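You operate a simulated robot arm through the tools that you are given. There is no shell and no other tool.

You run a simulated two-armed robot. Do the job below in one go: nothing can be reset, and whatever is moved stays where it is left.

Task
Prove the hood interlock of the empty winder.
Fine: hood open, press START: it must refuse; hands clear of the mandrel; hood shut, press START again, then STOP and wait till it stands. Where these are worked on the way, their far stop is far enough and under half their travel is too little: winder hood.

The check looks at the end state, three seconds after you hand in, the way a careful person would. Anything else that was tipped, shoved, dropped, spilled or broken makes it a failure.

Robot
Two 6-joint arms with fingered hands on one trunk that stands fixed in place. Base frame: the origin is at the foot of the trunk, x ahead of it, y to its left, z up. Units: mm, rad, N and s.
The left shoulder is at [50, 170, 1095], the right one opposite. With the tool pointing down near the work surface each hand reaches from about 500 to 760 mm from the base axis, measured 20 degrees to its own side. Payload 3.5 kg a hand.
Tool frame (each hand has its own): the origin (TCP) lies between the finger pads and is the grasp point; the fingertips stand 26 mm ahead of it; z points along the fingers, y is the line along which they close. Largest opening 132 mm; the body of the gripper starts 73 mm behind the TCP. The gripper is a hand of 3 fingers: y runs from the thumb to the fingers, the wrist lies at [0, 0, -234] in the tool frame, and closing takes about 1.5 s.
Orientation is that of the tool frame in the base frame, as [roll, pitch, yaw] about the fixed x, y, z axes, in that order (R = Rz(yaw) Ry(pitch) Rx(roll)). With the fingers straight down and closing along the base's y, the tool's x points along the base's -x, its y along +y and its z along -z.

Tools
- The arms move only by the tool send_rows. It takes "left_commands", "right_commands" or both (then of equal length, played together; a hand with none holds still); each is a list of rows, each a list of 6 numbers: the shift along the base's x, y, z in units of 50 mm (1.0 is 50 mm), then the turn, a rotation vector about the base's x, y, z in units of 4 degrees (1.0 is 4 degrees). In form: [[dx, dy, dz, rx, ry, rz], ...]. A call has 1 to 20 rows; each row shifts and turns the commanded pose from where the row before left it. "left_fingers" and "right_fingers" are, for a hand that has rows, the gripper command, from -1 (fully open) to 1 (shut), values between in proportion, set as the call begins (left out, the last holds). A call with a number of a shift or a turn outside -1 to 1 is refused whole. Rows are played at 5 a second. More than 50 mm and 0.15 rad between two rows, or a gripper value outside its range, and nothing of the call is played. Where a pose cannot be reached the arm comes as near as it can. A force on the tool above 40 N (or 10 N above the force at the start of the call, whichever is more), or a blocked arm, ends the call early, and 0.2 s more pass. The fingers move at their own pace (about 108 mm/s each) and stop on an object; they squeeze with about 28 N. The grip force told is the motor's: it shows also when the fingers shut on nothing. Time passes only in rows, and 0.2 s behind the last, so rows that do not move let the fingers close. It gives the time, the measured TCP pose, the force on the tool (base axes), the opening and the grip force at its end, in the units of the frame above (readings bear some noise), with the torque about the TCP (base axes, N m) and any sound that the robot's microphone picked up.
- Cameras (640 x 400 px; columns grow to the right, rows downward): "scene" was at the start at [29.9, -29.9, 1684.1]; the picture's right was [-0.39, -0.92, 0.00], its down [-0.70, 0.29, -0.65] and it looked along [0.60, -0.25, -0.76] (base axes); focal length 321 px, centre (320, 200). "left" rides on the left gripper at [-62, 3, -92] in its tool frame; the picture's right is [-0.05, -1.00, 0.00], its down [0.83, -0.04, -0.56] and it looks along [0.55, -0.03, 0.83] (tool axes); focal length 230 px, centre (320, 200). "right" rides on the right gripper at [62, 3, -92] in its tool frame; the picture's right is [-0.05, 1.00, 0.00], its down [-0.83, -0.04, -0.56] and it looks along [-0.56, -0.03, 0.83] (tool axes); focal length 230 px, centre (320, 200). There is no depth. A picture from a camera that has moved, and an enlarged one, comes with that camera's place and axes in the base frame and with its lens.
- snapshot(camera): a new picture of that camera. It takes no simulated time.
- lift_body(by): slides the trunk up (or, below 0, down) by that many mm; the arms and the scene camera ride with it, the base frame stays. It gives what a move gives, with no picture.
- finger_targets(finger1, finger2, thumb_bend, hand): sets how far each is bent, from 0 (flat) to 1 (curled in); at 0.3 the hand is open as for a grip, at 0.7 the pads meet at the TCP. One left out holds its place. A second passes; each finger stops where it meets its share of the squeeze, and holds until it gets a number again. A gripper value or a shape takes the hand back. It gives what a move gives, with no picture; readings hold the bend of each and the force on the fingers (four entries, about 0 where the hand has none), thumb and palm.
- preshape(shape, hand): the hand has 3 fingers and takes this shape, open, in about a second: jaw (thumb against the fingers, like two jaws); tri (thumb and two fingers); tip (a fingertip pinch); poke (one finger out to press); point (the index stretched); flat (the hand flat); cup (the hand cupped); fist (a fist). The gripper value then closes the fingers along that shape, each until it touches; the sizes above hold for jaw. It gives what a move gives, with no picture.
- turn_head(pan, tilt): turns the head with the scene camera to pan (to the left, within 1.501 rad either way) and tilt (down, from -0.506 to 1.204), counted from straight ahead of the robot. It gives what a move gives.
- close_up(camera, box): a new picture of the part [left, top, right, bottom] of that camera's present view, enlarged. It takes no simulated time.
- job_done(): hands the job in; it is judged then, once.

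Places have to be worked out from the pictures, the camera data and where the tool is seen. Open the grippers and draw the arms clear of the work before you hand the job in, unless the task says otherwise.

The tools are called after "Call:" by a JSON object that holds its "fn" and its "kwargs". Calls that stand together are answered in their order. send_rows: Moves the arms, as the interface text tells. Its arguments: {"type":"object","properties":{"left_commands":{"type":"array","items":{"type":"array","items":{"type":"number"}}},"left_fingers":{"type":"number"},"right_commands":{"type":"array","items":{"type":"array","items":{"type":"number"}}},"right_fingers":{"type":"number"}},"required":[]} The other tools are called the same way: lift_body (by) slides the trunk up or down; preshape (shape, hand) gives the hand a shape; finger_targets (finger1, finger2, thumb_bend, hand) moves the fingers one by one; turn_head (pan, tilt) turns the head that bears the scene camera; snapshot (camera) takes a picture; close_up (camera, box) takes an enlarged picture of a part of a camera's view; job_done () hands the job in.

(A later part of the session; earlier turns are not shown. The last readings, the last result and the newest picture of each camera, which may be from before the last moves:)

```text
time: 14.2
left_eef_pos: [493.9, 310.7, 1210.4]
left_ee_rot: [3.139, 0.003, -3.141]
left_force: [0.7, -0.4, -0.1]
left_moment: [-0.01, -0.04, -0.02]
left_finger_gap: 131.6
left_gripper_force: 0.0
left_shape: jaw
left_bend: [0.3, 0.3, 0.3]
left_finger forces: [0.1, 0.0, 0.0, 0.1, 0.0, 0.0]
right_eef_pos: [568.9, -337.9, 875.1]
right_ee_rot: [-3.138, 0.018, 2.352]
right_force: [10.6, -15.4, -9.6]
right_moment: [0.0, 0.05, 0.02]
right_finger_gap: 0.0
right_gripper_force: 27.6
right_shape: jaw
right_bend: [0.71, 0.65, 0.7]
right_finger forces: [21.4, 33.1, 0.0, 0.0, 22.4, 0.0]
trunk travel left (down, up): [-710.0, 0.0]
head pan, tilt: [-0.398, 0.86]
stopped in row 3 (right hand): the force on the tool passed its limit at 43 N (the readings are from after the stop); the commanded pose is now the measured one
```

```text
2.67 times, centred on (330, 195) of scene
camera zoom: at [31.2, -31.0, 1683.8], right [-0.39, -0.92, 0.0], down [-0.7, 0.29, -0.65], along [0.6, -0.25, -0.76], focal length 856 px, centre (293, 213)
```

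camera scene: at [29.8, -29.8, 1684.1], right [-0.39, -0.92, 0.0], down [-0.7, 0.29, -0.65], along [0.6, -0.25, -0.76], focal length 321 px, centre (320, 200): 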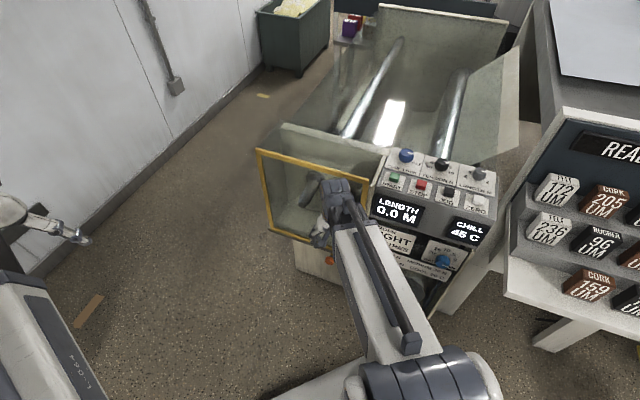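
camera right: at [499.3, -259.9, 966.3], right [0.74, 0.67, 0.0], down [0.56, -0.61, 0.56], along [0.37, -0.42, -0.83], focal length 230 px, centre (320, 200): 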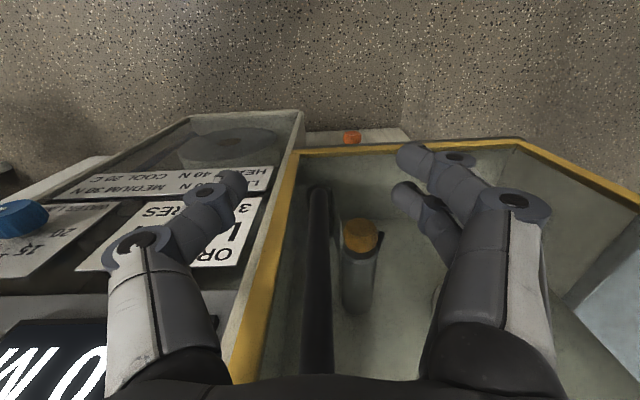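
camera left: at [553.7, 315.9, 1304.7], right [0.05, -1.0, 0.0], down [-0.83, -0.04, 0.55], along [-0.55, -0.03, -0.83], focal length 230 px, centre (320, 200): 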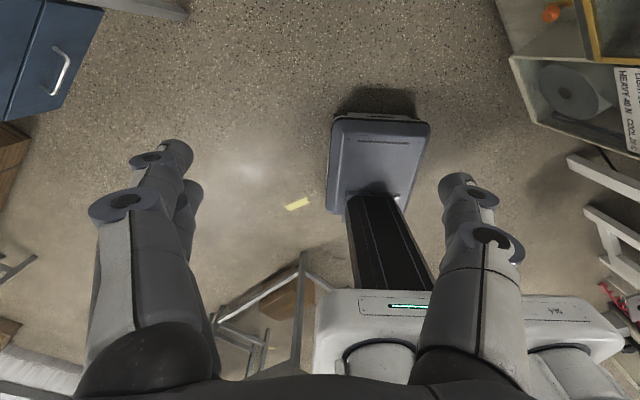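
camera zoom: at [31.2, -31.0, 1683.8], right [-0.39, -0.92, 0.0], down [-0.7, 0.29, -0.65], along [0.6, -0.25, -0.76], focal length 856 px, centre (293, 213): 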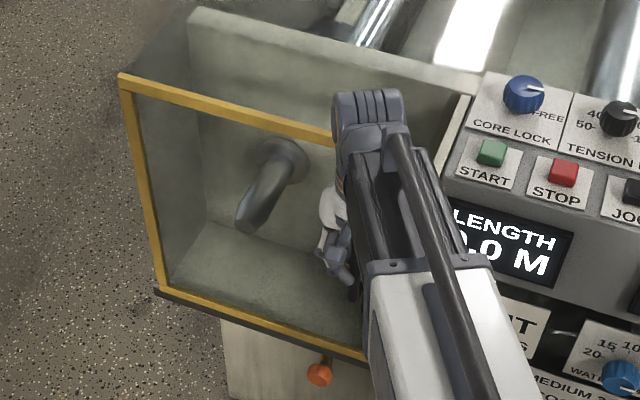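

The outward pull met 43 N after about 6 mm and the hood did not move, so it is latched or opens another way. I stop pulling and inspect the frame's corners, edges and the orange knob at high magnification.

Call:
{"fn": "close_up", "kwargs": {"camera": "scene", "box": [245, 110, 305, 150]}}

Call:
{"fn": "close_up", "kwargs": {"camera": "scene", "box": [250, 210, 320, 255]}}

Call:
{"fn": "close_up", "kwargs": {"camera": "scene", "box": [300, 220, 380, 280]}}

Call:
{"fn": "close_up", "kwargs": {"camera": "scene", "box": [300, 120, 400, 190]}}

Call:
{"fn": "close_up", "kwargs": {"camera": "right", "box": [280, 90, 480, 170]}}

```text
10.00 times, centred on (275, 130) of scene
camera zoom: at [31.2, -31.0, 1683.8], right [-0.39, -0.92, 0.0], down [-0.7, 0.29, -0.65], along [0.6, -0.25, -0.76], focal length 3210 px, centre (770, 900)
```

zoom: 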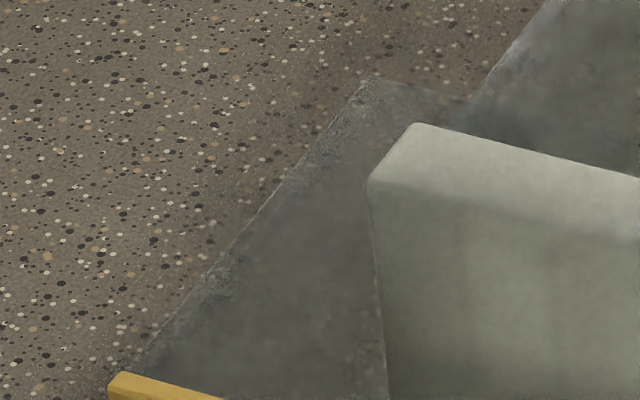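

```text
8.89 times, centred on (285, 232) of scene
camera zoom: at [31.2, -31.0, 1683.8], right [-0.39, -0.92, 0.0], down [-0.7, 0.29, -0.65], along [0.6, -0.25, -0.76], focal length 2854 px, centre (631, -89)
```

zoom: 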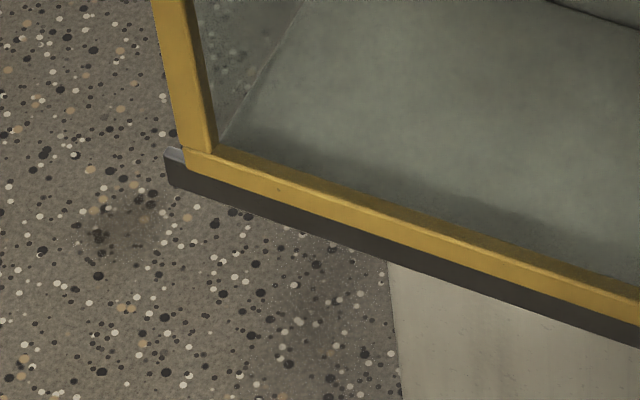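

```text
6.67 times, centred on (340, 250) of scene
camera zoom: at [31.2, -31.0, 1683.8], right [-0.39, -0.92, 0.0], down [-0.7, 0.29, -0.65], along [0.6, -0.25, -0.76], focal length 2140 px, centre (187, -133)
```

zoom: 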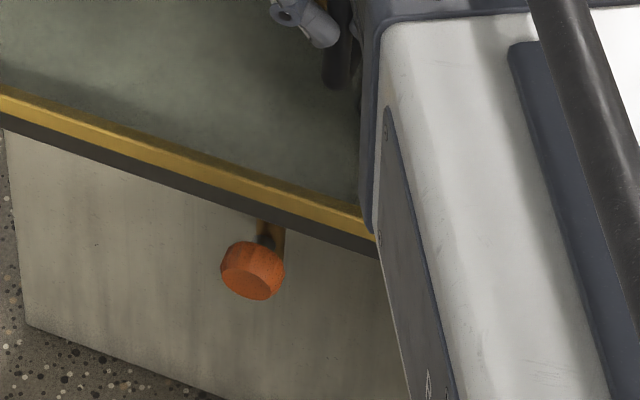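

```text
5.71 times, centred on (350, 155) of scene
camera zoom: at [31.2, -31.0, 1683.8], right [-0.39, -0.92, 0.0], down [-0.7, 0.29, -0.65], along [0.6, -0.25, -0.76], focal length 1834 px, centre (149, 457)
```

zoom: 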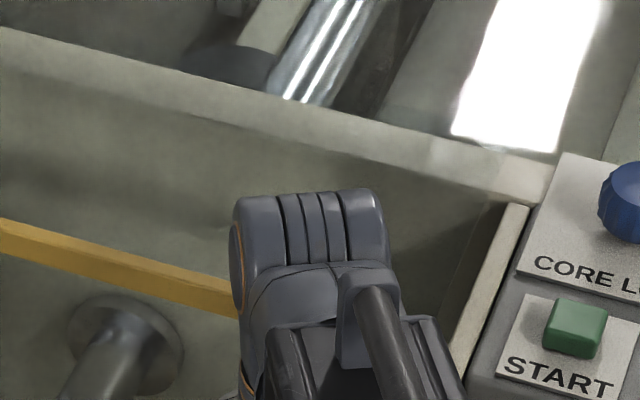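

```text
3.20 times, centred on (380, 130) of right
camera zoom: at [526.8, -289.3, 965.9], right [0.75, 0.67, 0.0], down [0.55, -0.61, 0.57], along [0.38, -0.43, -0.82], focal length 736 px, centre (128, 424)
```

zoom: 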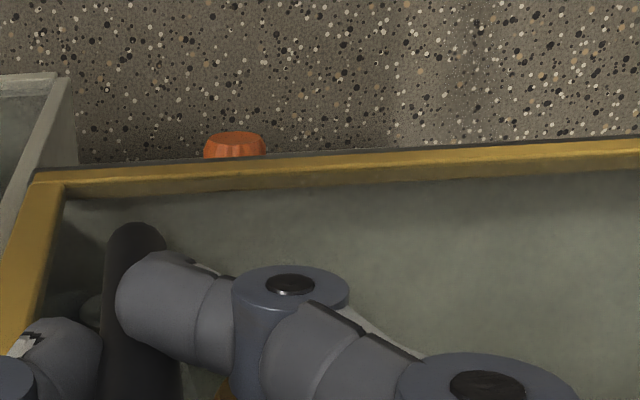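

The hood seems to be a glass box (framed front, glass top and left side, 173 mm deep) sitting on a dark bottom rail, so it may slide sideways instead of swinging. I relax the pull and test a gentle push to the left along the frame (+e).

Call:
{"fn": "send_rows", "kwargs": {"right_commands": [[0.07, -0.07, 0, 0, 0, 0], [0.07, 0.07, 0, 0, 0, 0], [0.07, 0.07, 0, 0, 0, 0], [0.07, 0.07, 0, 0, 0, 0], [0.07, 0.07, 0, 0, 0, 0]]}}

Call:
{"fn": "close_up", "kwargs": {"camera": "right", "box": [180, 80, 460, 390]}}

Call:
{"fn": "close_up", "kwargs": {"camera": "scene", "box": [250, 120, 410, 270]}}

```text
time: 15.4
left_eef_pos: [494.1, 311.7, 1210.8]
left_ee_rot: [3.14, 0.003, -3.139]
left_force: [-0.2, -0.2, -0.5]
left_moment: [0.05, -0.01, 0.02]
left_finger_gap: 131.7
left_gripper_force: 0.0
left_shape: jaw
left_bend: [0.3, 0.3, 0.3]
left_finger forces: [0.1, 0.1, 0.0, 0.0, 0.1, 0.0]
right_eef_pos: [586.2, -322.1, 876.8]
right_ee_rot: [-3.138, 0.014, 2.354]
right_force: [-9.1, 7.1, -15.4]
right_moment: [0.4, 0.42, 0.1]
right_finger_gap: 0.0
right_gripper_force: 28.2
right_shape: jaw
right_bend: [0.7, 0.65, 0.7]
right_finger forces: [37.6, 24.2, 0.0, 0.0, 21.4, 0.0]
trunk travel left (down, up): [-710.0, 0.0]
head pan, tilt: [-0.398, 0.86]
```

```text
1.29 times, centred on (320, 235) of right
camera zoom: at [542.8, -274.6, 966.7], right [0.74, 0.67, 0.0], down [0.55, -0.61, 0.57], along [0.38, -0.42, -0.82], focal length 297 px, centre (320, 155)
```

zoom: 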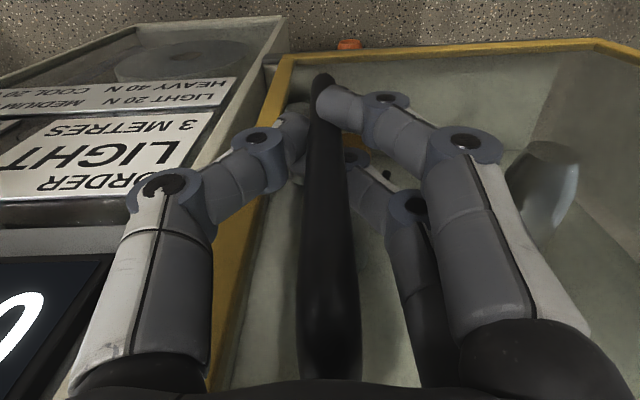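

```text
2.67 times, centred on (330, 195) of scene
camera zoom: at [30.4, -29.8, 1684.0], right [-0.39, -0.92, 0.0], down [-0.7, 0.29, -0.65], along [0.6, -0.25, -0.76], focal length 856 px, centre (293, 213)
```

zoom: 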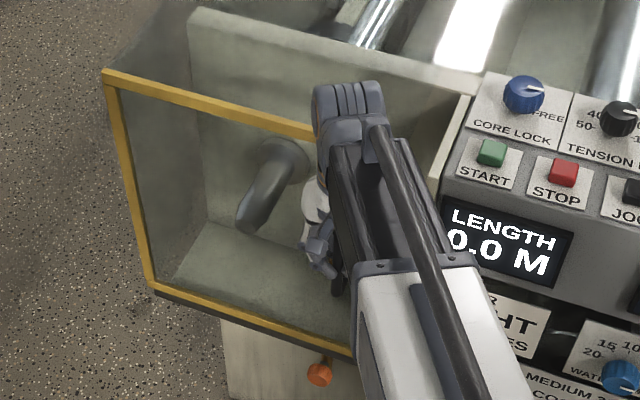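

That worked: the hood slid left about 20 mm, so it is a sliding hood running along the rail. I ease the inward and upward strain a little and keep sliding it left in 10 mm steps.

Call:
{"fn": "send_rows", "kwargs": {"right_commands": [[-0.05, 0.05, -0.05, 0, 0, 0], [0.14, 0.14, 0, 0, 0, 0], [0.14, 0.14, 0, 0, 0, 0], [0.14, 0.14, 0, 0, 0, 0], [0.14, 0.14, 0, 0, 0, 0], [0.14, 0.14, 0, 0, 0, 0], [0.14, 0.14, 0, 0, 0, 0]]}}

Call:
{"fn": "close_up", "kwargs": {"camera": "right", "box": [180, 80, 460, 390]}}

Call:
{"fn": "snapshot", "kwargs": {"camera": "scene"}}

```text
time: 17.0
left_eef_pos: [492.9, 312.1, 1211.4]
left_ee_rot: [3.141, 0.004, 3.141]
left_force: [-1.0, 0.6, 0.5]
left_moment: [-0.01, 0.03, 0.0]
left_finger_gap: 132.2
left_gripper_force: 0.1
left_shape: jaw
left_bend: [0.3, 0.3, 0.3]
left_finger forces: [0.1, 0.0, 0.1, 0.1, 0.0, 0.0]
right_eef_pos: [627.3, -280.7, 874.6]
right_ee_rot: [-3.138, 0.017, 2.353]
right_force: [14.4, -15.5, 9.0]
right_moment: [0.01, -0.06, 0.0]
right_finger_gap: 0.1
right_gripper_force: 27.9
right_shape: jaw
right_bend: [0.71, 0.66, 0.71]
right_finger forces: [19.2, 35.1, 0.0, 0.0, 24.9, 0.0]
trunk travel left (down, up): [-710.0, 0.0]
head pan, tilt: [-0.398, 0.86]
```

```text
1.29 times, centred on (320, 235) of right
camera zoom: at [583.6, -232.6, 965.0], right [0.75, 0.67, 0.0], down [0.55, -0.61, 0.57], along [0.38, -0.43, -0.82], focal length 297 px, centre (320, 155)
```

zoom: 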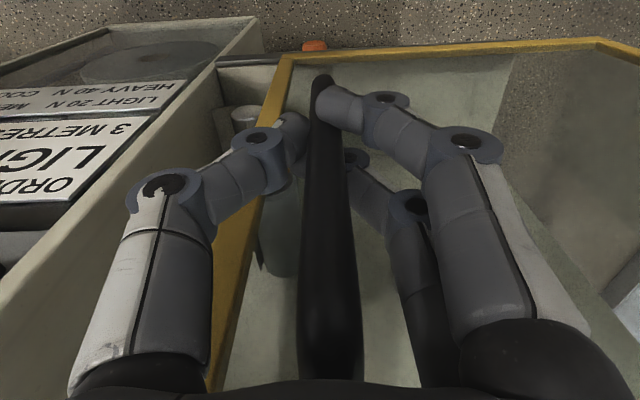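

```text
taken
camera scene: at [30.9, -31.2, 1684.2], right [-0.39, -0.92, 0.0], down [-0.7, 0.29, -0.65], along [0.6, -0.25, -0.76], focal length 321 px, centre (320, 200)
```

scene: 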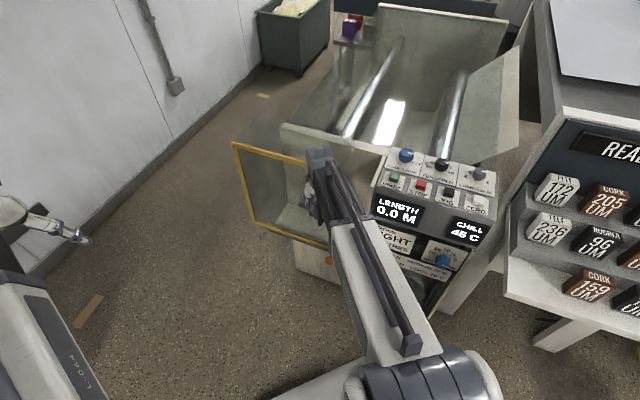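

It slides smoothly, about 80 mm so far. I correct the small outward strain and continue left.

Call:
{"fn": "send_rows", "kwargs": {"right_commands": [[0.032, -0.032, 0.02, 0, 0, 0], [0.14, 0.14, 0, 0, 0, 0], [0.14, 0.14, 0, 0, 0, 0], [0.14, 0.14, 0, 0, 0, 0], [0.14, 0.14, 0, 0, 0, 0], [0.14, 0.14, 0, 0, 0, 0], [0.14, 0.14, 0, 0, 0, 0], [0.14, 0.14, 0, 0, 0, 0], [0.14, 0.14, 0, 0, 0, 0]]}}

Call:
{"fn": "snapshot", "kwargs": {"camera": "right"}}

Call:
{"fn": "snapshot", "kwargs": {"camera": "scene"}}

```text
time: 19.0
left_eef_pos: [493.1, 312.2, 1211.4]
left_ee_rot: [3.14, 0.004, 3.14]
left_force: [0.1, 0.9, 1.4]
left_moment: [0.01, 0.0, 0.02]
left_finger_gap: 131.9
left_gripper_force: 0.0
left_shape: jaw
left_bend: [0.3, 0.3, 0.3]
left_finger forces: [0.0, 0.0, 0.1, 0.1, 0.0, 0.0]
right_eef_pos: [683.4, -224.3, 873.8]
right_ee_rot: [-3.138, 0.014, 2.355]
right_force: [-2.3, -0.1, -2.4]
right_moment: [0.26, 0.25, 0.03]
right_finger_gap: 0.0
right_gripper_force: 27.7
right_shape: jaw
right_bend: [0.71, 0.66, 0.71]
right_finger forces: [31.7, 29.4, 0.0, 0.0, 22.7, 0.0]
trunk travel left (down, up): [-710.0, 0.0]
head pan, tilt: [-0.398, 0.86]
```

```text
taken
camera right: at [640.2, -176.6, 965.6], right [0.74, 0.67, 0.0], down [0.55, -0.61, 0.57], along [0.38, -0.42, -0.82], focal length 230 px, centre (320, 200)
```

right: 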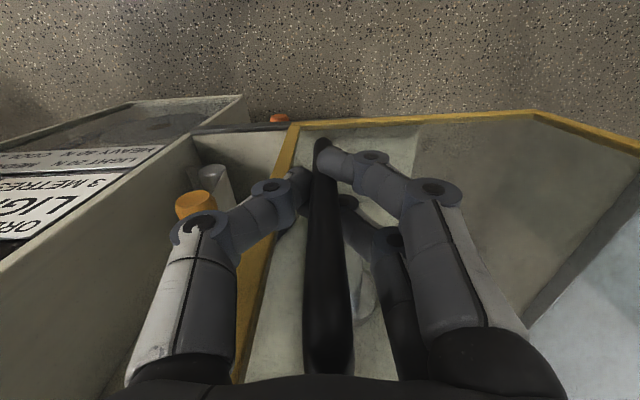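

```text
taken
camera scene: at [30.2, -29.9, 1684.1], right [-0.39, -0.92, 0.0], down [-0.7, 0.29, -0.65], along [0.6, -0.25, -0.76], focal length 321 px, centre (320, 200)
```

scene: 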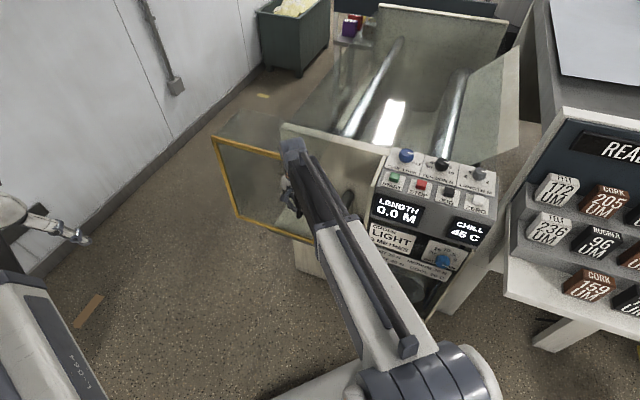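

160 mm so far with almost no side force. I go on left in 10 mm steps, watching for the far stop or the reach limit.

Call:
{"fn": "send_rows", "kwargs": {"right_commands": [[0.14, 0.14, 0, 0, 0, 0], [0.14, 0.14, 0, 0, 0, 0], [0.14, 0.14, 0, 0, 0, 0], [0.14, 0.14, 0, 0, 0, 0], [0.14, 0.14, 0, 0, 0, 0], [0.14, 0.14, 0, 0, 0, 0]]}}

Call:
{"fn": "snapshot", "kwargs": {"camera": "scene"}}

```text
time: 20.4
left_eef_pos: [494.0, 313.2, 1210.6]
left_ee_rot: [3.139, 0.003, 3.141]
left_force: [0.6, 0.1, 0.8]
left_moment: [0.01, 0.0, 0.02]
left_finger_gap: 131.9
left_gripper_force: 0.1
left_shape: jaw
left_bend: [0.3, 0.3, 0.3]
left_finger forces: [0.1, 0.0, 0.1, 0.0, 0.1, 0.1]
right_eef_pos: [724.7, -183.3, 874.1]
right_ee_rot: [-3.139, 0.018, 2.354]
right_force: [-2.6, 1.5, -5.2]
right_moment: [0.31, 0.33, 0.08]
right_finger_gap: 0.0
right_gripper_force: 27.7
right_shape: jaw
right_bend: [0.71, 0.66, 0.71]
right_finger forces: [32.8, 29.2, 0.0, 0.0, 22.5, 0.1]
trunk travel left (down, up): [-710.0, 0.0]
head pan, tilt: [-0.398, 0.86]
```

```text
taken
camera scene: at [30.2, -29.7, 1684.1], right [-0.39, -0.92, 0.0], down [-0.7, 0.29, -0.65], along [0.6, -0.25, -0.76], focal length 321 px, centre (320, 200)
```

scene: 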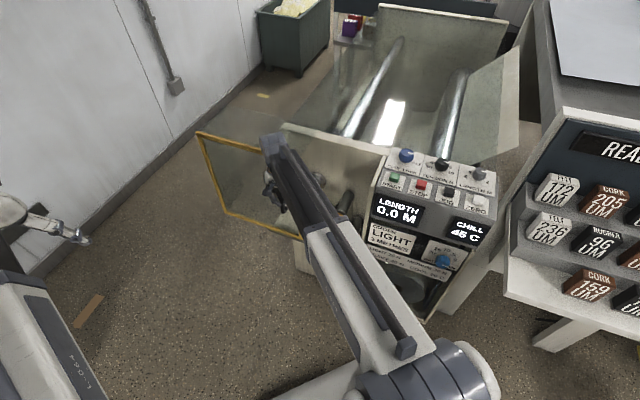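

218 mm now, still moving freely. I continue.

Call:
{"fn": "send_rows", "kwargs": {"right_commands": [[0.14, 0.14, 0, 0, 0, 0], [0.14, 0.14, 0, 0, 0, 0], [0.14, 0.14, 0, 0, 0, 0], [0.14, 0.14, 0, 0, 0, 0], [0.14, 0.14, 0, 0, 0, 0]]}}

Call:
{"fn": "snapshot", "kwargs": {"camera": "scene"}}

Call:
{"fn": "snapshot", "kwargs": {"camera": "right"}}

```text
time: 21.5
left_eef_pos: [495.3, 312.1, 1210.4]
left_ee_rot: [3.14, 0.001, -3.14]
left_force: [-0.6, 0.7, 0.2]
left_moment: [0.01, -0.05, -0.03]
left_finger_gap: 131.6
left_gripper_force: 0.1
left_shape: jaw
left_bend: [0.3, 0.3, 0.3]
left_finger forces: [0.0, 0.0, 0.0, 0.0, 0.1, 0.0]
right_eef_pos: [743.6, -163.2, 876.0]
right_ee_rot: [-3.138, 0.03, 2.344]
right_force: [12.8, -13.3, -17.1]
right_moment: [0.18, 0.16, -0.03]
right_finger_gap: 0.1
right_gripper_force: 27.9
right_shape: jaw
right_bend: [0.7, 0.64, 0.7]
right_finger forces: [27.7, 45.4, 0.0, 0.0, 20.9, 0.1]
right hand out of reach, approached as far as the arm can: row 3, 4, 5
trunk travel left (down, up): [-710.0, 0.0]
head pan, tilt: [-0.398, 0.86]
stopped in row 5 (right hand): the force on the tool passed its limit at 44 N (the readings are from after the stop); the commanded pose is now the measured one
```

```text
taken
camera scene: at [32.5, -30.5, 1683.9], right [-0.39, -0.92, 0.0], down [-0.7, 0.29, -0.65], along [0.6, -0.25, -0.76], focal length 321 px, centre (320, 200)
```

scene: 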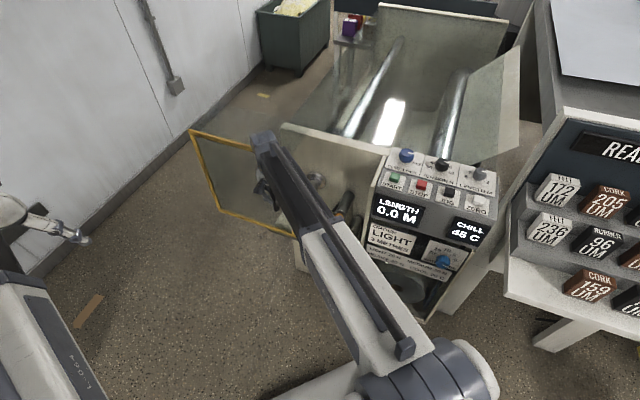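

```text
taken
camera right: at [700.7, -113.3, 966.0], right [0.75, 0.66, 0.0], down [0.54, -0.61, 0.58], along [0.38, -0.44, -0.81], focal length 230 px, centre (320, 200)
```

right: 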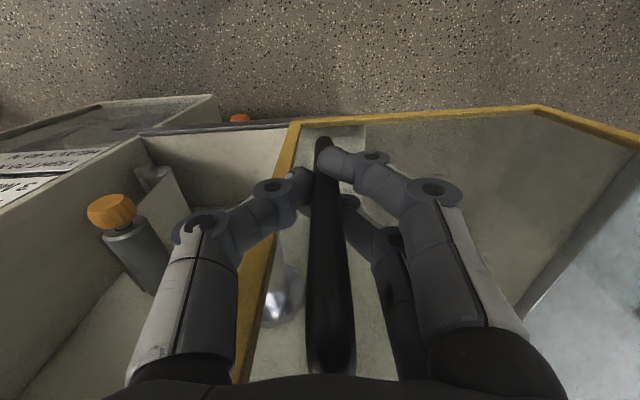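

The arm reached its limit with the tool straight down; the hood has moved about 246 mm and the mandrel is nearly uncovered, but no far stop was felt. Tilting the hand gives more reach, so I open the fingers to a loose cage around the bar and drop a little before tilting.

Call:
{"fn": "send_rows", "kwargs": {"right_commands": [[0, 0, 0, 0, 0, 0], [0, 0, 0, 0, 0, 0], [0, 0, 0, 0, 0, 0], [0, 0, 0, 0, 0, 0], [0, 0, -0.12, 0, 0, 0], [0, 0, -0.12, 0, 0, 0]], "right_fingers": 0.0}}

Call:
{"fn": "snapshot", "kwargs": {"camera": "right"}}

Call:
{"fn": "snapshot", "kwargs": {"camera": "scene"}}

```text
time: 22.8
left_eef_pos: [492.1, 313.6, 1211.5]
left_ee_rot: [-3.141, 0.003, -3.14]
left_force: [0.1, 0.0, -0.3]
left_moment: [-0.04, -0.01, 0.01]
left_finger_gap: 131.9
left_gripper_force: 0.0
left_shape: jaw
left_bend: [0.3, 0.3, 0.3]
left_finger forces: [0.0, 0.1, 0.1, 0.1, 0.0, 0.0]
right_eef_pos: [742.2, -159.2, 876.7]
right_ee_rot: [3.138, 0.041, 2.347]
right_force: [0.3, 0.2, -0.3]
right_moment: [-0.05, -0.02, 0.02]
right_finger_gap: 65.3
right_gripper_force: 0.1
right_shape: jaw
right_bend: [0.73, 0.73, 0.7]
right_finger forces: [0.0, 0.1, 0.0, 0.1, 0.0, 0.0]
trunk travel left (down, up): [-710.0, 0.0]
head pan, tilt: [-0.398, 0.86]
stopped in row 6 (right hand): the force on the tool passed its limit at 43 N (the readings are from after the stop); the commanded pose is now the measured one
```

```text
taken
camera right: at [698.8, -110.0, 965.6], right [0.75, 0.66, 0.01], down [0.53, -0.61, 0.59], along [0.39, -0.44, -0.81], focal length 230 px, centre (320, 200)
```

right: 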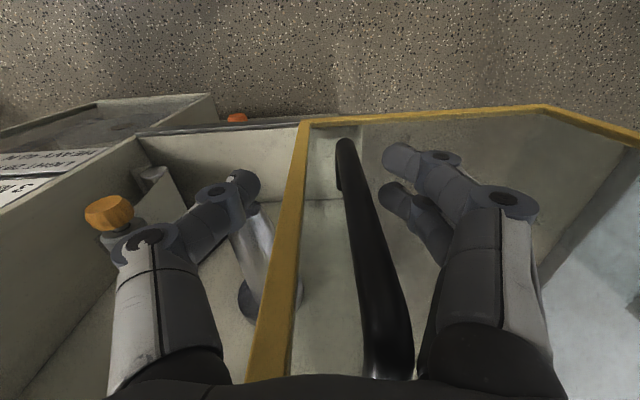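

```text
taken
camera scene: at [29.3, -28.2, 1684.0], right [-0.39, -0.92, 0.0], down [-0.7, 0.29, -0.65], along [0.6, -0.25, -0.76], focal length 321 px, centre (320, 200)
```

scene: 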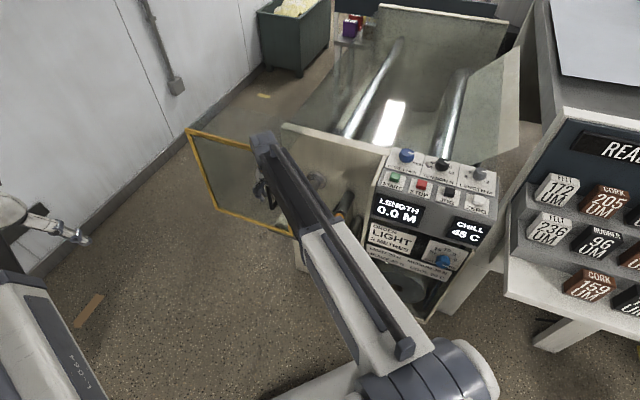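

The palm touched the handle's top post when lowering (no harm, the force has gone), and the bar now stands about 15 mm left of centre in the open hand. I raise the hand 38 mm and tilt it 30° so the fingers lean left along the frame.

Call:
{"fn": "send_rows", "kwargs": {"right_commands": [[0, 0, 0.38, 0, 0, 0], [0, 0, 0.38, 0, 0, 0], [0, 0, 0, 0.9, -0.9, 0], [0, 0, 0, 0.9, -0.9, 0], [0, 0, 0, 0.9, -0.9, 0], [0, 0, 0, 0.9, -0.9, 0], [0, 0, 0, 0.9, -0.9, 0], [0, 0, 0, 0.9, -0.9, 0], [0, 0, 0, 0, 0, 0]]}}

Call:
{"fn": "snapshot", "kwargs": {"camera": "right"}}

Call:
{"fn": "snapshot", "kwargs": {"camera": "scene"}}

```text
time: 24.8
left_eef_pos: [492.6, 311.9, 1211.7]
left_ee_rot: [3.14, 0.004, -3.141]
left_force: [0.8, 0.1, -0.5]
left_moment: [0.02, -0.01, -0.01]
left_finger_gap: 132.1
left_gripper_force: 0.0
left_shape: jaw
left_bend: [0.3, 0.3, 0.3]
left_finger forces: [0.0, 0.1, 0.1, 0.0, 0.0, 0.0]
right_eef_pos: [743.0, -161.3, 914.1]
right_ee_rot: [2.601, 0.027, 2.328]
right_force: [0.6, -1.1, 0.7]
right_moment: [0.0, 0.01, 0.0]
right_finger_gap: 65.5
right_gripper_force: 0.0
right_shape: jaw
right_bend: [0.73, 0.73, 0.7]
right_finger forces: [0.0, 0.1, 0.0, 0.0, 0.1, 0.0]
trunk travel left (down, up): [-710.0, 0.0]
head pan, tilt: [-0.398, 0.86]
```

```text
taken
camera right: at [666.9, -144.4, 993.0], right [0.65, 0.56, 0.51], down [0.33, -0.82, 0.48], along [0.69, -0.14, -0.71], focal length 230 px, centre (320, 200)
```

right: 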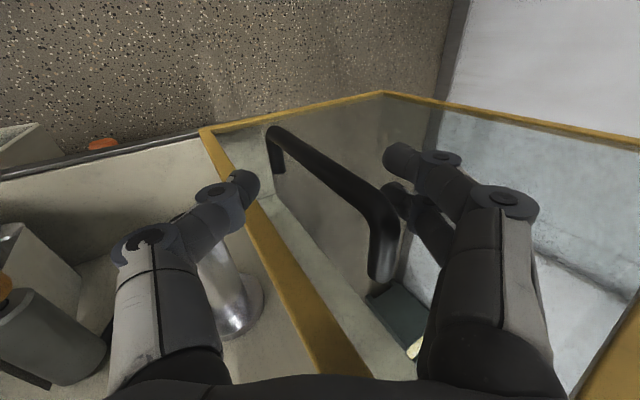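

```text
taken
camera scene: at [30.0, -29.8, 1684.1], right [-0.39, -0.92, 0.0], down [-0.7, 0.29, -0.65], along [0.6, -0.25, -0.76], focal length 321 px, centre (320, 200)
```

scene: 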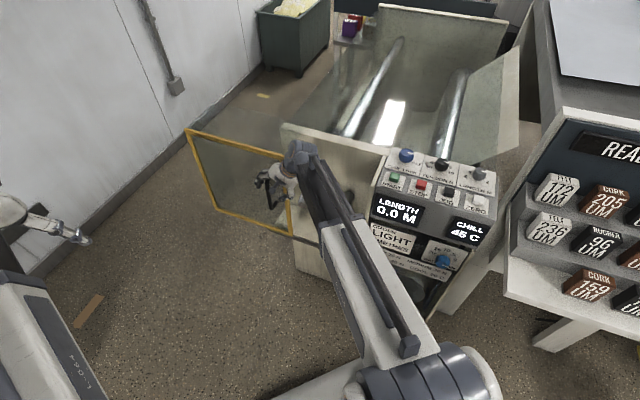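

The tilted hand has the thumb to the right of the bar and the reach is regained. I push left with the thumb in small steps.

Call:
{"fn": "send_rows", "kwargs": {"right_commands": [[0.14, 0.14, 0, 0, 0, 0], [0.14, 0.14, 0, 0, 0, 0], [0.14, 0.14, 0, 0, 0, 0], [0.14, 0.14, 0, 0, 0, 0], [0.14, 0.14, 0, 0, 0, 0]]}}

Call:
{"fn": "snapshot", "kwargs": {"camera": "right"}}

Call:
{"fn": "snapshot", "kwargs": {"camera": "scene"}}

```text
time: 26.0
left_eef_pos: [492.5, 312.2, 1211.2]
left_ee_rot: [3.14, 0.002, -3.139]
left_force: [0.6, 0.2, -1.4]
left_moment: [0.0, 0.0, -0.03]
left_finger_gap: 131.7
left_gripper_force: 0.1
left_shape: jaw
left_bend: [0.3, 0.3, 0.3]
left_finger forces: [0.0, 0.0, 0.0, 0.0, 0.0, 0.1]
right_eef_pos: [778.9, -126.9, 914.5]
right_ee_rot: [2.605, 0.028, 2.329]
right_force: [0.1, -0.7, 0.5]
right_moment: [-0.03, 0.02, 0.03]
right_finger_gap: 66.5
right_gripper_force: 0.1
right_shape: jaw
right_bend: [0.73, 0.73, 0.7]
right_finger forces: [0.1, 0.1, 0.0, 0.0, 0.5, 0.0]
trunk travel left (down, up): [-710.0, 0.0]
head pan, tilt: [-0.398, 0.86]
```

```text
taken
camera right: at [701.9, -110.0, 992.8], right [0.65, 0.56, 0.51], down [0.33, -0.82, 0.48], along [0.69, -0.14, -0.71], focal length 230 px, centre (320, 200)
```

right: 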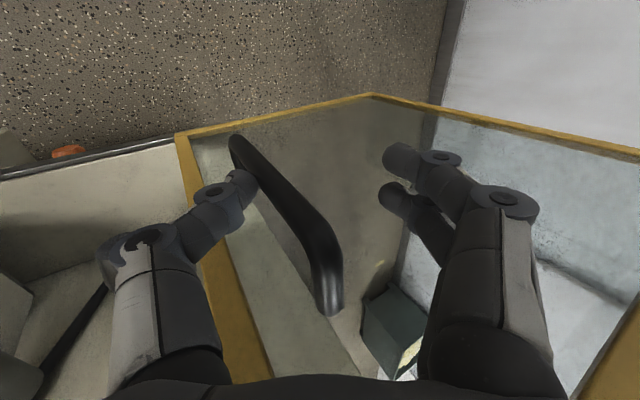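

```text
taken
camera scene: at [29.9, -29.9, 1684.1], right [-0.39, -0.92, 0.0], down [-0.7, 0.29, -0.65], along [0.6, -0.25, -0.76], focal length 321 px, centre (320, 200)
```

scene: 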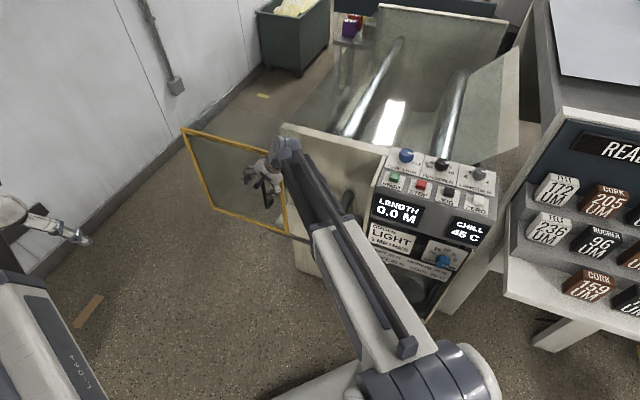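

The thumb has met the bar and the hood is moving with almost no force. I keep pushing.

Call:
{"fn": "send_rows", "kwargs": {"right_commands": [[0.14, 0.14, 0, 0, 0, 0], [0.14, 0.14, 0, 0, 0, 0], [0.14, 0.14, 0, 0, 0, 0], [0.14, 0.14, 0, 0, 0, 0], [0.14, 0.14, 0, 0, 0, 0]]}}

Call:
{"fn": "snapshot", "kwargs": {"camera": "scene"}}

Call:
{"fn": "snapshot", "kwargs": {"camera": "right"}}

```text
time: 27.2
left_eef_pos: [493.3, 312.2, 1210.6]
left_ee_rot: [3.141, 0.003, -3.14]
left_force: [0.4, -0.2, -1.1]
left_moment: [-0.01, 0.01, -0.03]
left_finger_gap: 132.0
left_gripper_force: 0.1
left_shape: jaw
left_bend: [0.3, 0.3, 0.3]
left_finger forces: [0.1, 0.0, 0.0, 0.1, 0.0, 0.0]
right_eef_pos: [813.5, -93.0, 913.9]
right_ee_rot: [2.604, 0.026, 2.327]
right_force: [0.0, -1.5, -0.3]
right_moment: [-0.05, 0.03, 0.03]
right_finger_gap: 67.0
right_gripper_force: 0.0
right_shape: jaw
right_bend: [0.73, 0.73, 0.7]
right_finger forces: [0.1, 0.1, 0.0, 0.1, 0.6, 0.1]
trunk travel left (down, up): [-710.0, 0.0]
head pan, tilt: [-0.398, 0.86]
```

```text
taken
camera scene: at [30.1, -29.8, 1684.1], right [-0.39, -0.92, 0.0], down [-0.7, 0.29, -0.65], along [0.6, -0.25, -0.76], focal length 321 px, centre (320, 200)
```

scene: 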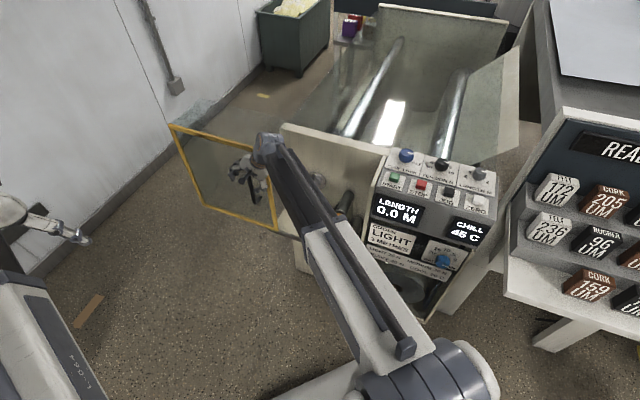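

```text
taken
camera right: at [736.8, -75.1, 992.6], right [0.65, 0.56, 0.51], down [0.33, -0.82, 0.48], along [0.69, -0.14, -0.71], focal length 230 px, centre (320, 200)
```

right: 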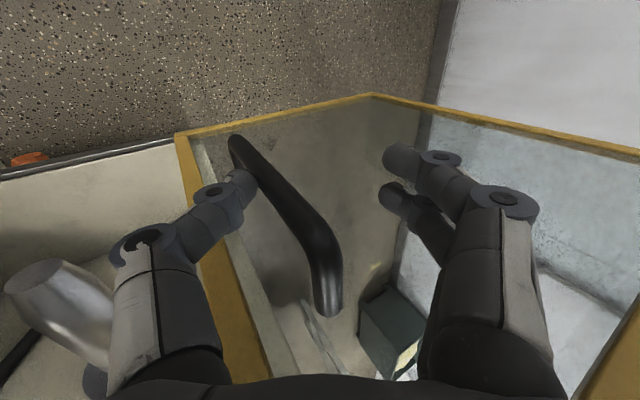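

The hood is now about 335 mm open with no stop felt yet. I push on in a few more steps up to the stop or reach limit.

Call:
{"fn": "send_rows", "kwargs": {"right_commands": [[0.1, 0.1, 0, 0, 0, 0], [0.1, 0.1, 0, 0, 0, 0], [0.1, 0.1, 0, 0, 0, 0]]}}

Call:
{"fn": "snapshot", "kwargs": {"camera": "scene"}}

Call:
{"fn": "snapshot", "kwargs": {"camera": "right"}}

```text
time: 28.0
left_eef_pos: [494.1, 313.0, 1211.7]
left_ee_rot: [3.141, 0.003, -3.139]
left_force: [0.5, 0.0, 0.1]
left_moment: [0.01, 0.02, 0.02]
left_finger_gap: 132.2
left_gripper_force: 0.0
left_shape: jaw
left_bend: [0.3, 0.3, 0.3]
left_finger forces: [0.1, 0.0, 0.0, 0.1, 0.1, 0.0]
right_eef_pos: [827.8, -74.9, 913.7]
right_ee_rot: [2.603, 0.03, 2.324]
right_force: [0.0, -0.5, -0.2]
right_moment: [0.01, 0.01, 0.03]
right_finger_gap: 67.4
right_gripper_force: 0.0
right_shape: jaw
right_bend: [0.73, 0.73, 0.7]
right_finger forces: [0.1, 0.0, 0.1, 0.0, 0.9, 0.0]
trunk travel left (down, up): [-710.0, 0.0]
head pan, tilt: [-0.398, 0.86]
```

```text
taken
camera scene: at [30.0, -29.8, 1684.1], right [-0.39, -0.92, 0.0], down [-0.7, 0.29, -0.65], along [0.6, -0.25, -0.76], focal length 321 px, centre (320, 200)
```

scene: 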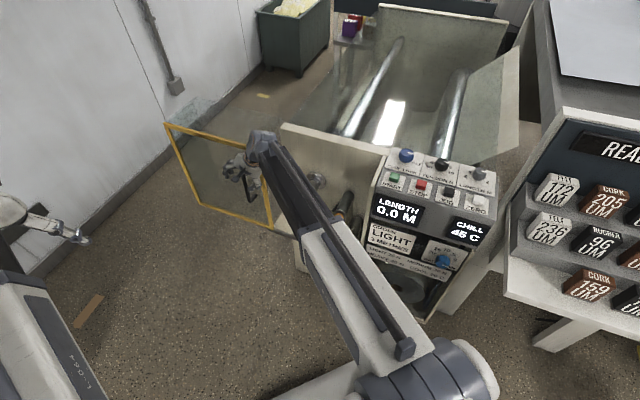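

```text
taken
camera right: at [751.3, -59.0, 993.2], right [0.65, 0.56, 0.51], down [0.33, -0.82, 0.48], along [0.69, -0.14, -0.71], focal length 230 px, centre (320, 200)
```

right: 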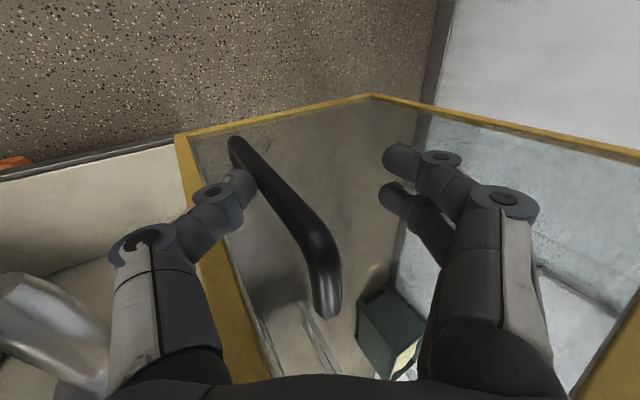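

About 350 mm open by the scene picture, still no stop. I push a bit further to look for the far stop.

Call:
{"fn": "send_rows", "kwargs": {"right_commands": [[0.1, 0.1, 0, 0, 0, 0], [0.1, 0.1, 0, 0, 0, 0], [0.1, 0.1, 0, 0, 0, 0]]}}

Call:
{"fn": "snapshot", "kwargs": {"camera": "scene"}}

```text
time: 28.8
left_eef_pos: [492.9, 312.5, 1212.1]
left_ee_rot: [3.141, 0.004, -3.14]
left_force: [-0.5, -0.3, 0.4]
left_moment: [0.02, 0.02, -0.02]
left_finger_gap: 131.9
left_gripper_force: 0.0
left_shape: jaw
left_bend: [0.3, 0.3, 0.3]
left_finger forces: [0.0, 0.0, 0.0, 0.0, 0.0, 0.0]
right_eef_pos: [827.8, -61.1, 917.0]
right_ee_rot: [2.602, 0.03, 2.327]
right_force: [-0.6, 0.1, -0.4]
right_moment: [-0.01, 0.05, -0.02]
right_finger_gap: 67.0
right_gripper_force: 0.0
right_shape: jaw
right_bend: [0.73, 0.73, 0.7]
right_finger forces: [0.1, 0.1, 0.1, 0.0, 0.9, 0.0]
right hand out of reach, approached as far as the arm can: row 1, 2, 3
trunk travel left (down, up): [-710.0, 0.0]
head pan, tilt: [-0.398, 0.86]
```

```text
taken
camera scene: at [29.9, -29.8, 1684.1], right [-0.39, -0.92, 0.0], down [-0.7, 0.29, -0.65], along [0.6, -0.25, -0.76], focal length 321 px, centre (320, 200)
```

scene: 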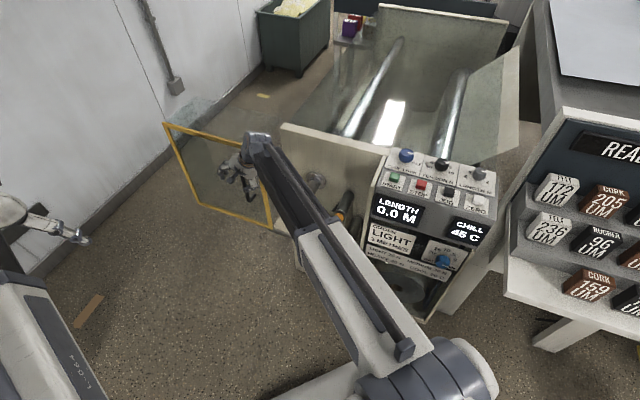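

The arm is at its reach limit again with no stop felt. I tilt the hand 15–20° more, which also pushes the bar further left, and watch for the stop.

Call:
{"fn": "send_rows", "kwargs": {"right_commands": [[0, 0, 0, 0.6, -0.6, 0], [0, 0, 0, 0.6, -0.6, 0], [0, 0, 0, 0.6, -0.6, 0], [0, 0, 0, 0.6, -0.6, 0], [0, 0, 0, 0.6, -0.6, 0], [0, 0, 0, 0, 0, 0]]}}

Call:
{"fn": "snapshot", "kwargs": {"camera": "scene"}}

Call:
{"fn": "snapshot", "kwargs": {"camera": "right"}}

```text
time: 30.2
left_eef_pos: [492.5, 312.5, 1211.7]
left_ee_rot: [3.141, 0.005, -3.139]
left_force: [-0.1, 0.9, -0.1]
left_moment: [-0.03, 0.01, -0.01]
left_finger_gap: 131.8
left_gripper_force: 0.1
left_shape: jaw
left_bend: [0.3, 0.3, 0.3]
left_finger forces: [0.0, 0.0, 0.0, 0.0, 0.0, 0.0]
right_eef_pos: [827.6, -61.4, 917.6]
right_ee_rot: [2.307, 0.02, 2.321]
right_force: [-3.9, 0.6, 1.6]
right_moment: [0.03, 0.1, -0.01]
right_finger_gap: 65.1
right_gripper_force: 0.0
right_shape: jaw
right_bend: [0.73, 0.73, 0.7]
right_finger forces: [0.0, 0.0, 0.0, 0.0, 3.2, 0.0]
trunk travel left (down, up): [-710.0, 0.0]
head pan, tilt: [-0.398, 0.86]
```

```text
taken
camera scene: at [29.4, -29.7, 1684.1], right [-0.39, -0.92, 0.0], down [-0.7, 0.29, -0.65], along [0.6, -0.25, -0.76], focal length 321 px, centre (320, 200)
```

scene: 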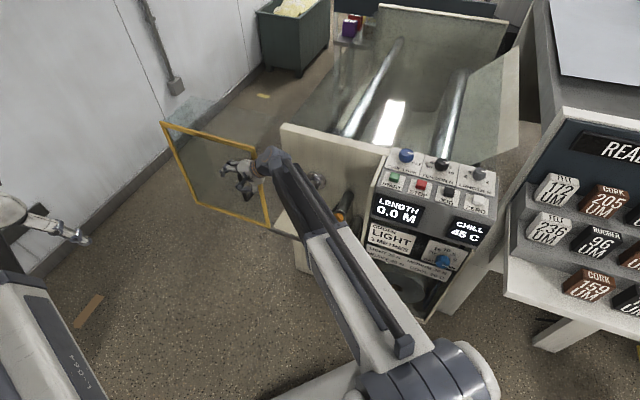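

```text
taken
camera right: at [736.0, -59.8, 980.1], right [0.52, 0.43, 0.74], down [0.24, -0.9, 0.36], along [0.82, -0.01, -0.57], focal length 230 px, centre (320, 200)
```

right: 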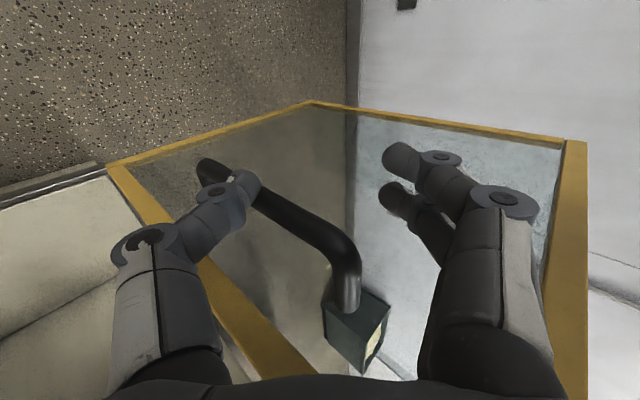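

The hood is now about 370 mm open, fully clear of the mandrel. My hand drifted about 12 mm outward relative to the bar, so I correct that and push a little more to feel for the stop.

Call:
{"fn": "send_rows", "kwargs": {"right_commands": [[0.12, -0.12, 0, 0, 0, 0], [0.08, -0.08, -0.04, 0, 0, 0], [0.1, 0.1, 0, 0, 0, 0], [0.1, 0.1, 0, 0, 0, 0], [0.1, 0.1, 0, 0, 0, 0], [0.1, 0.1, 0, 0, 0, 0]]}}

Call:
{"fn": "snapshot", "kwargs": {"camera": "scene"}}

Call:
{"fn": "snapshot", "kwargs": {"camera": "right"}}

```text
time: 31.6
left_eef_pos: [491.7, 310.9, 1211.6]
left_ee_rot: [3.14, 0.004, 3.142]
left_force: [-0.5, -0.3, -0.3]
left_moment: [-0.03, 0.0, -0.04]
left_finger_gap: 132.0
left_gripper_force: 0.1
left_shape: jaw
left_bend: [0.3, 0.3, 0.3]
left_finger forces: [0.0, 0.1, 0.0, 0.1, 0.1, 0.0]
right_eef_pos: [857.5, -52.7, 915.8]
right_ee_rot: [2.307, 0.017, 2.317]
right_force: [-7.4, -10.2, 4.5]
right_moment: [-0.48, 0.36, 0.04]
right_finger_gap: 69.2
right_gripper_force: 0.2
right_shape: jaw
right_bend: [0.73, 0.73, 0.7]
right_finger forces: [0.0, 0.1, 0.0, 0.1, 12.3, 0.1]
trunk travel left (down, up): [-710.0, 0.0]
head pan, tilt: [-0.398, 0.86]
```

```text
taken
camera scene: at [28.3, -31.2, 1684.2], right [-0.39, -0.92, 0.0], down [-0.7, 0.29, -0.65], along [0.6, -0.25, -0.76], focal length 321 px, centre (320, 200)
```

scene: 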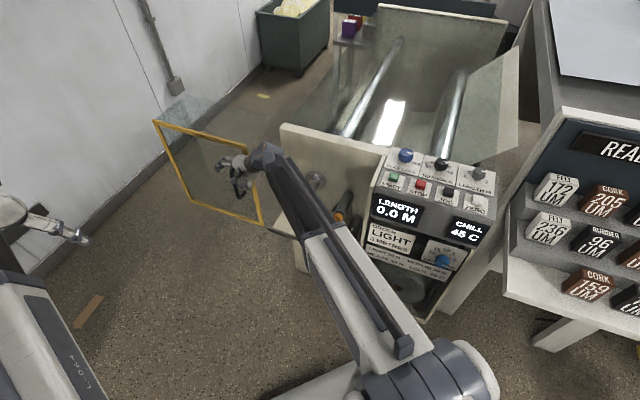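

```text
taken
camera right: at [764.9, -51.1, 978.7], right [0.52, 0.43, 0.74], down [0.24, -0.9, 0.36], along [0.82, -0.01, -0.57], focal length 230 px, centre (320, 200)
```

right: 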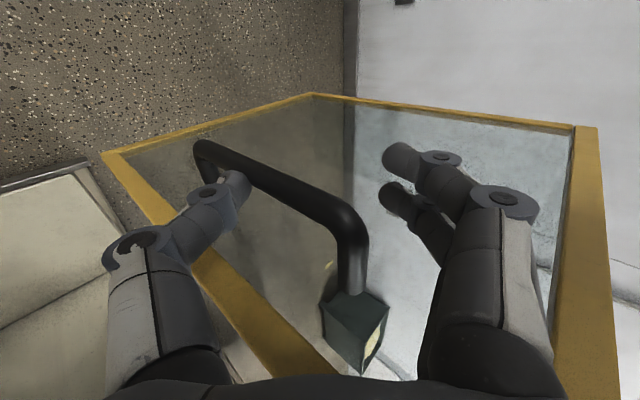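

The force along the rail has risen to 12 N and the thumb to 12 N: the hood stands at its far stop, about 395 mm open. I ease off the bar and draw the hand straight outward.

Call:
{"fn": "send_rows", "kwargs": {"right_commands": [[-0.12, -0.12, 0, 0, 0, 0], [-0.12, -0.12, 0, 0, 0, 0], [-0.25, 0.25, 0, 0, 0, 0], [-0.25, 0.25, 0, 0, 0, 0], [-0.25, 0.25, 0, 0, 0, 0], [-0.25, 0.25, 0, 0, 0, 0], [-0.25, 0.25, 0, 0, 0, 0], [0, 0, 0, 0, 0, 0]]}}

Call:
{"fn": "snapshot", "kwargs": {"camera": "scene"}}

Call:
{"fn": "snapshot", "kwargs": {"camera": "right"}}

```text
time: 33.4
left_eef_pos: [493.7, 311.4, 1211.4]
left_ee_rot: [3.139, 0.004, 3.14]
left_force: [0.2, -0.4, 0.5]
left_moment: [-0.05, 0.01, -0.02]
left_finger_gap: 132.0
left_gripper_force: 0.0
left_shape: jaw
left_bend: [0.3, 0.3, 0.3]
left_finger forces: [0.0, 0.0, 0.1, 0.0, 0.0, 0.0]
right_eef_pos: [785.5, -0.6, 914.1]
right_ee_rot: [2.308, 0.02, 2.319]
right_force: [0.6, 0.8, -0.2]
right_moment: [-0.01, 0.01, 0.01]
right_finger_gap: 66.0
right_gripper_force: 0.0
right_shape: jaw
right_bend: [0.73, 0.73, 0.7]
right_finger forces: [0.0, 0.1, 0.0, 0.1, 0.0, 0.0]
trunk travel left (down, up): [-710.0, 0.0]
head pan, tilt: [-0.398, 0.86]
```

```text
taken
camera scene: at [30.0, -29.9, 1684.1], right [-0.39, -0.92, 0.0], down [-0.7, 0.29, -0.65], along [0.6, -0.25, -0.76], focal length 321 px, centre (320, 200)
```

scene: 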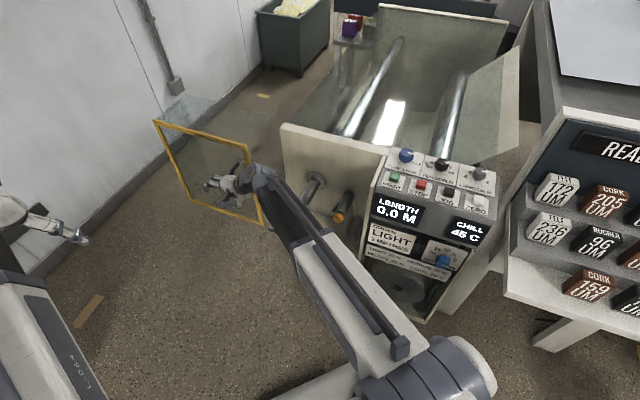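

```text
taken
camera right: at [692.3, 1.4, 977.5], right [0.52, 0.43, 0.74], down [0.24, -0.9, 0.36], along [0.82, -0.01, -0.57], focal length 230 px, centre (320, 200)
```

right: 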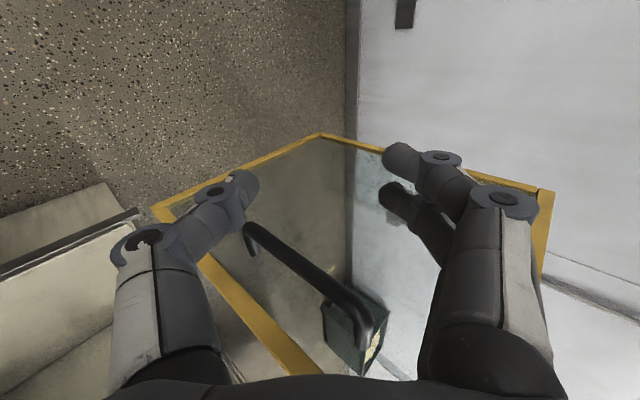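

The hood stays open and the hand is clear in front. I raise and straighten the right hand and bring it over the START button at a safe height.

Call:
{"fn": "send_rows", "kwargs": {"right_commands": [[-0.4, -0.2, 0.8, -0.84, 0.84, 0], [-0.4, -0.2, 0.8, -0.84, 0.84, 0], [-0.4, -0.2, 0.8, -0.84, 0.84, 0], [-0.4, -0.2, 0.8, -0.84, 0.84, 0], [-0.4, -0.2, 0.8, -0.84, 0.84, 0], [-0.4, -0.85, 0, -0.84, 0.84, 0], [-0.4, -0.85, 0, -0.84, 0.84, 0], [-0.4, -0.85, 0, -0.84, 0.84, 0], [-0.4, -0.85, 0, -0.84, 0.84, 0], [-0.4, -0.85, 0, -0.84, 0.84, 0], [-0.1, -0.9, 0, 0, 0, 0], [-0.1, -0.9, 0, 0, 0, 0], [-0.1, -0.9, 0, 0, 0, 0], [-0.1, -0.9, 0, 0, 0, 0], [-0.1, -0.9, 0, 0, 0, 0]]}}

Call:
{"fn": "preshape", "kwargs": {"hand": "right", "shape": "poke"}}

Call:
{"fn": "snapshot", "kwargs": {"camera": "right"}}

Call:
{"fn": "snapshot", "kwargs": {"camera": "scene"}}

```text
time: 36.6
left_eef_pos: [493.2, 312.5, 1209.1]
left_ee_rot: [3.14, 0.003, -3.14]
left_force: [-0.5, -0.4, 0.0]
left_moment: [0.0, 0.01, 0.01]
left_finger_gap: 131.9
left_gripper_force: 0.1
left_shape: jaw
left_bend: [0.3, 0.3, 0.3]
left_finger forces: [0.1, 0.0, 0.0, 0.0, 0.0, 0.0]
right_eef_pos: [559.0, -491.1, 1115.5]
right_ee_rot: [3.137, 0.036, 2.348]
right_force: [-0.3, 0.7, -1.4]
right_moment: [0.03, 0.02, -0.01]
right_finger_gap: 65.7
right_gripper_force: 0.1
right_shape: jaw
right_bend: [0.73, 0.73, 0.7]
right_finger forces: [0.0, 0.0, 0.0, 0.0, 0.1, 0.0]
trunk travel left (down, up): [-710.0, 0.0]
head pan, tilt: [-0.398, 0.86]
```

```text
time: 37.5
left_eef_pos: [492.5, 312.6, 1211.2]
left_ee_rot: [3.138, 0.004, -3.14]
left_force: [0.5, -0.5, -0.4]
left_moment: [0.02, 0.02, 0.01]
left_finger_gap: 132.1
left_gripper_force: 0.0
left_shape: jaw
left_bend: [0.3, 0.3, 0.3]
left_finger forces: [0.0, 0.0, 0.1, 0.0, 0.1, 0.0]
right_eef_pos: [559.7, -488.4, 1114.6]
right_ee_rot: [3.138, 0.038, 2.345]
right_force: [0.3, 0.7, 0.1]
right_moment: [-0.01, 0.02, 0.02]
right_finger_gap: 0.0
right_gripper_force: 0.1
right_shape: poke
right_bend: [1.0, 1.0, 0.45]
right_finger forces: [0.0, 0.0, 0.1, 0.0, 0.1, 0.1]
trunk travel left (down, up): [-710.0, 0.0]
head pan, tilt: [-0.398, 0.86]
```

```text
taken
camera right: at [514.5, -439.2, 1204.7], right [0.75, 0.66, 0.01], down [0.53, -0.61, 0.59], along [0.39, -0.44, -0.81], focal length 230 px, centre (320, 200)
```

right: 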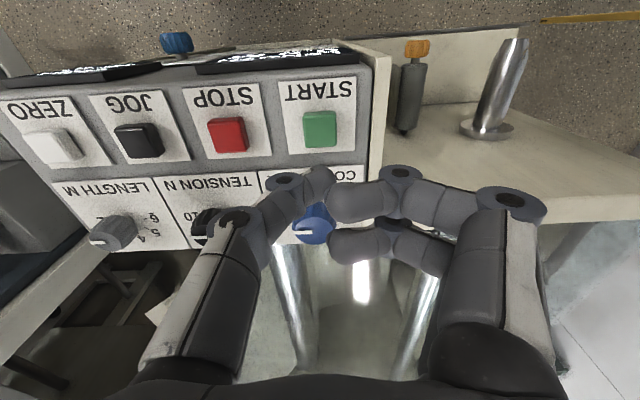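

```text
taken
camera scene: at [29.9, -29.8, 1684.1], right [-0.39, -0.92, 0.0], down [-0.7, 0.29, -0.65], along [0.6, -0.25, -0.76], focal length 321 px, centre (320, 200)
```

scene: 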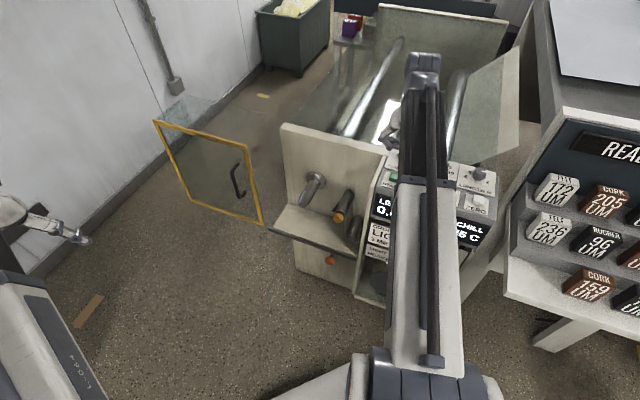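

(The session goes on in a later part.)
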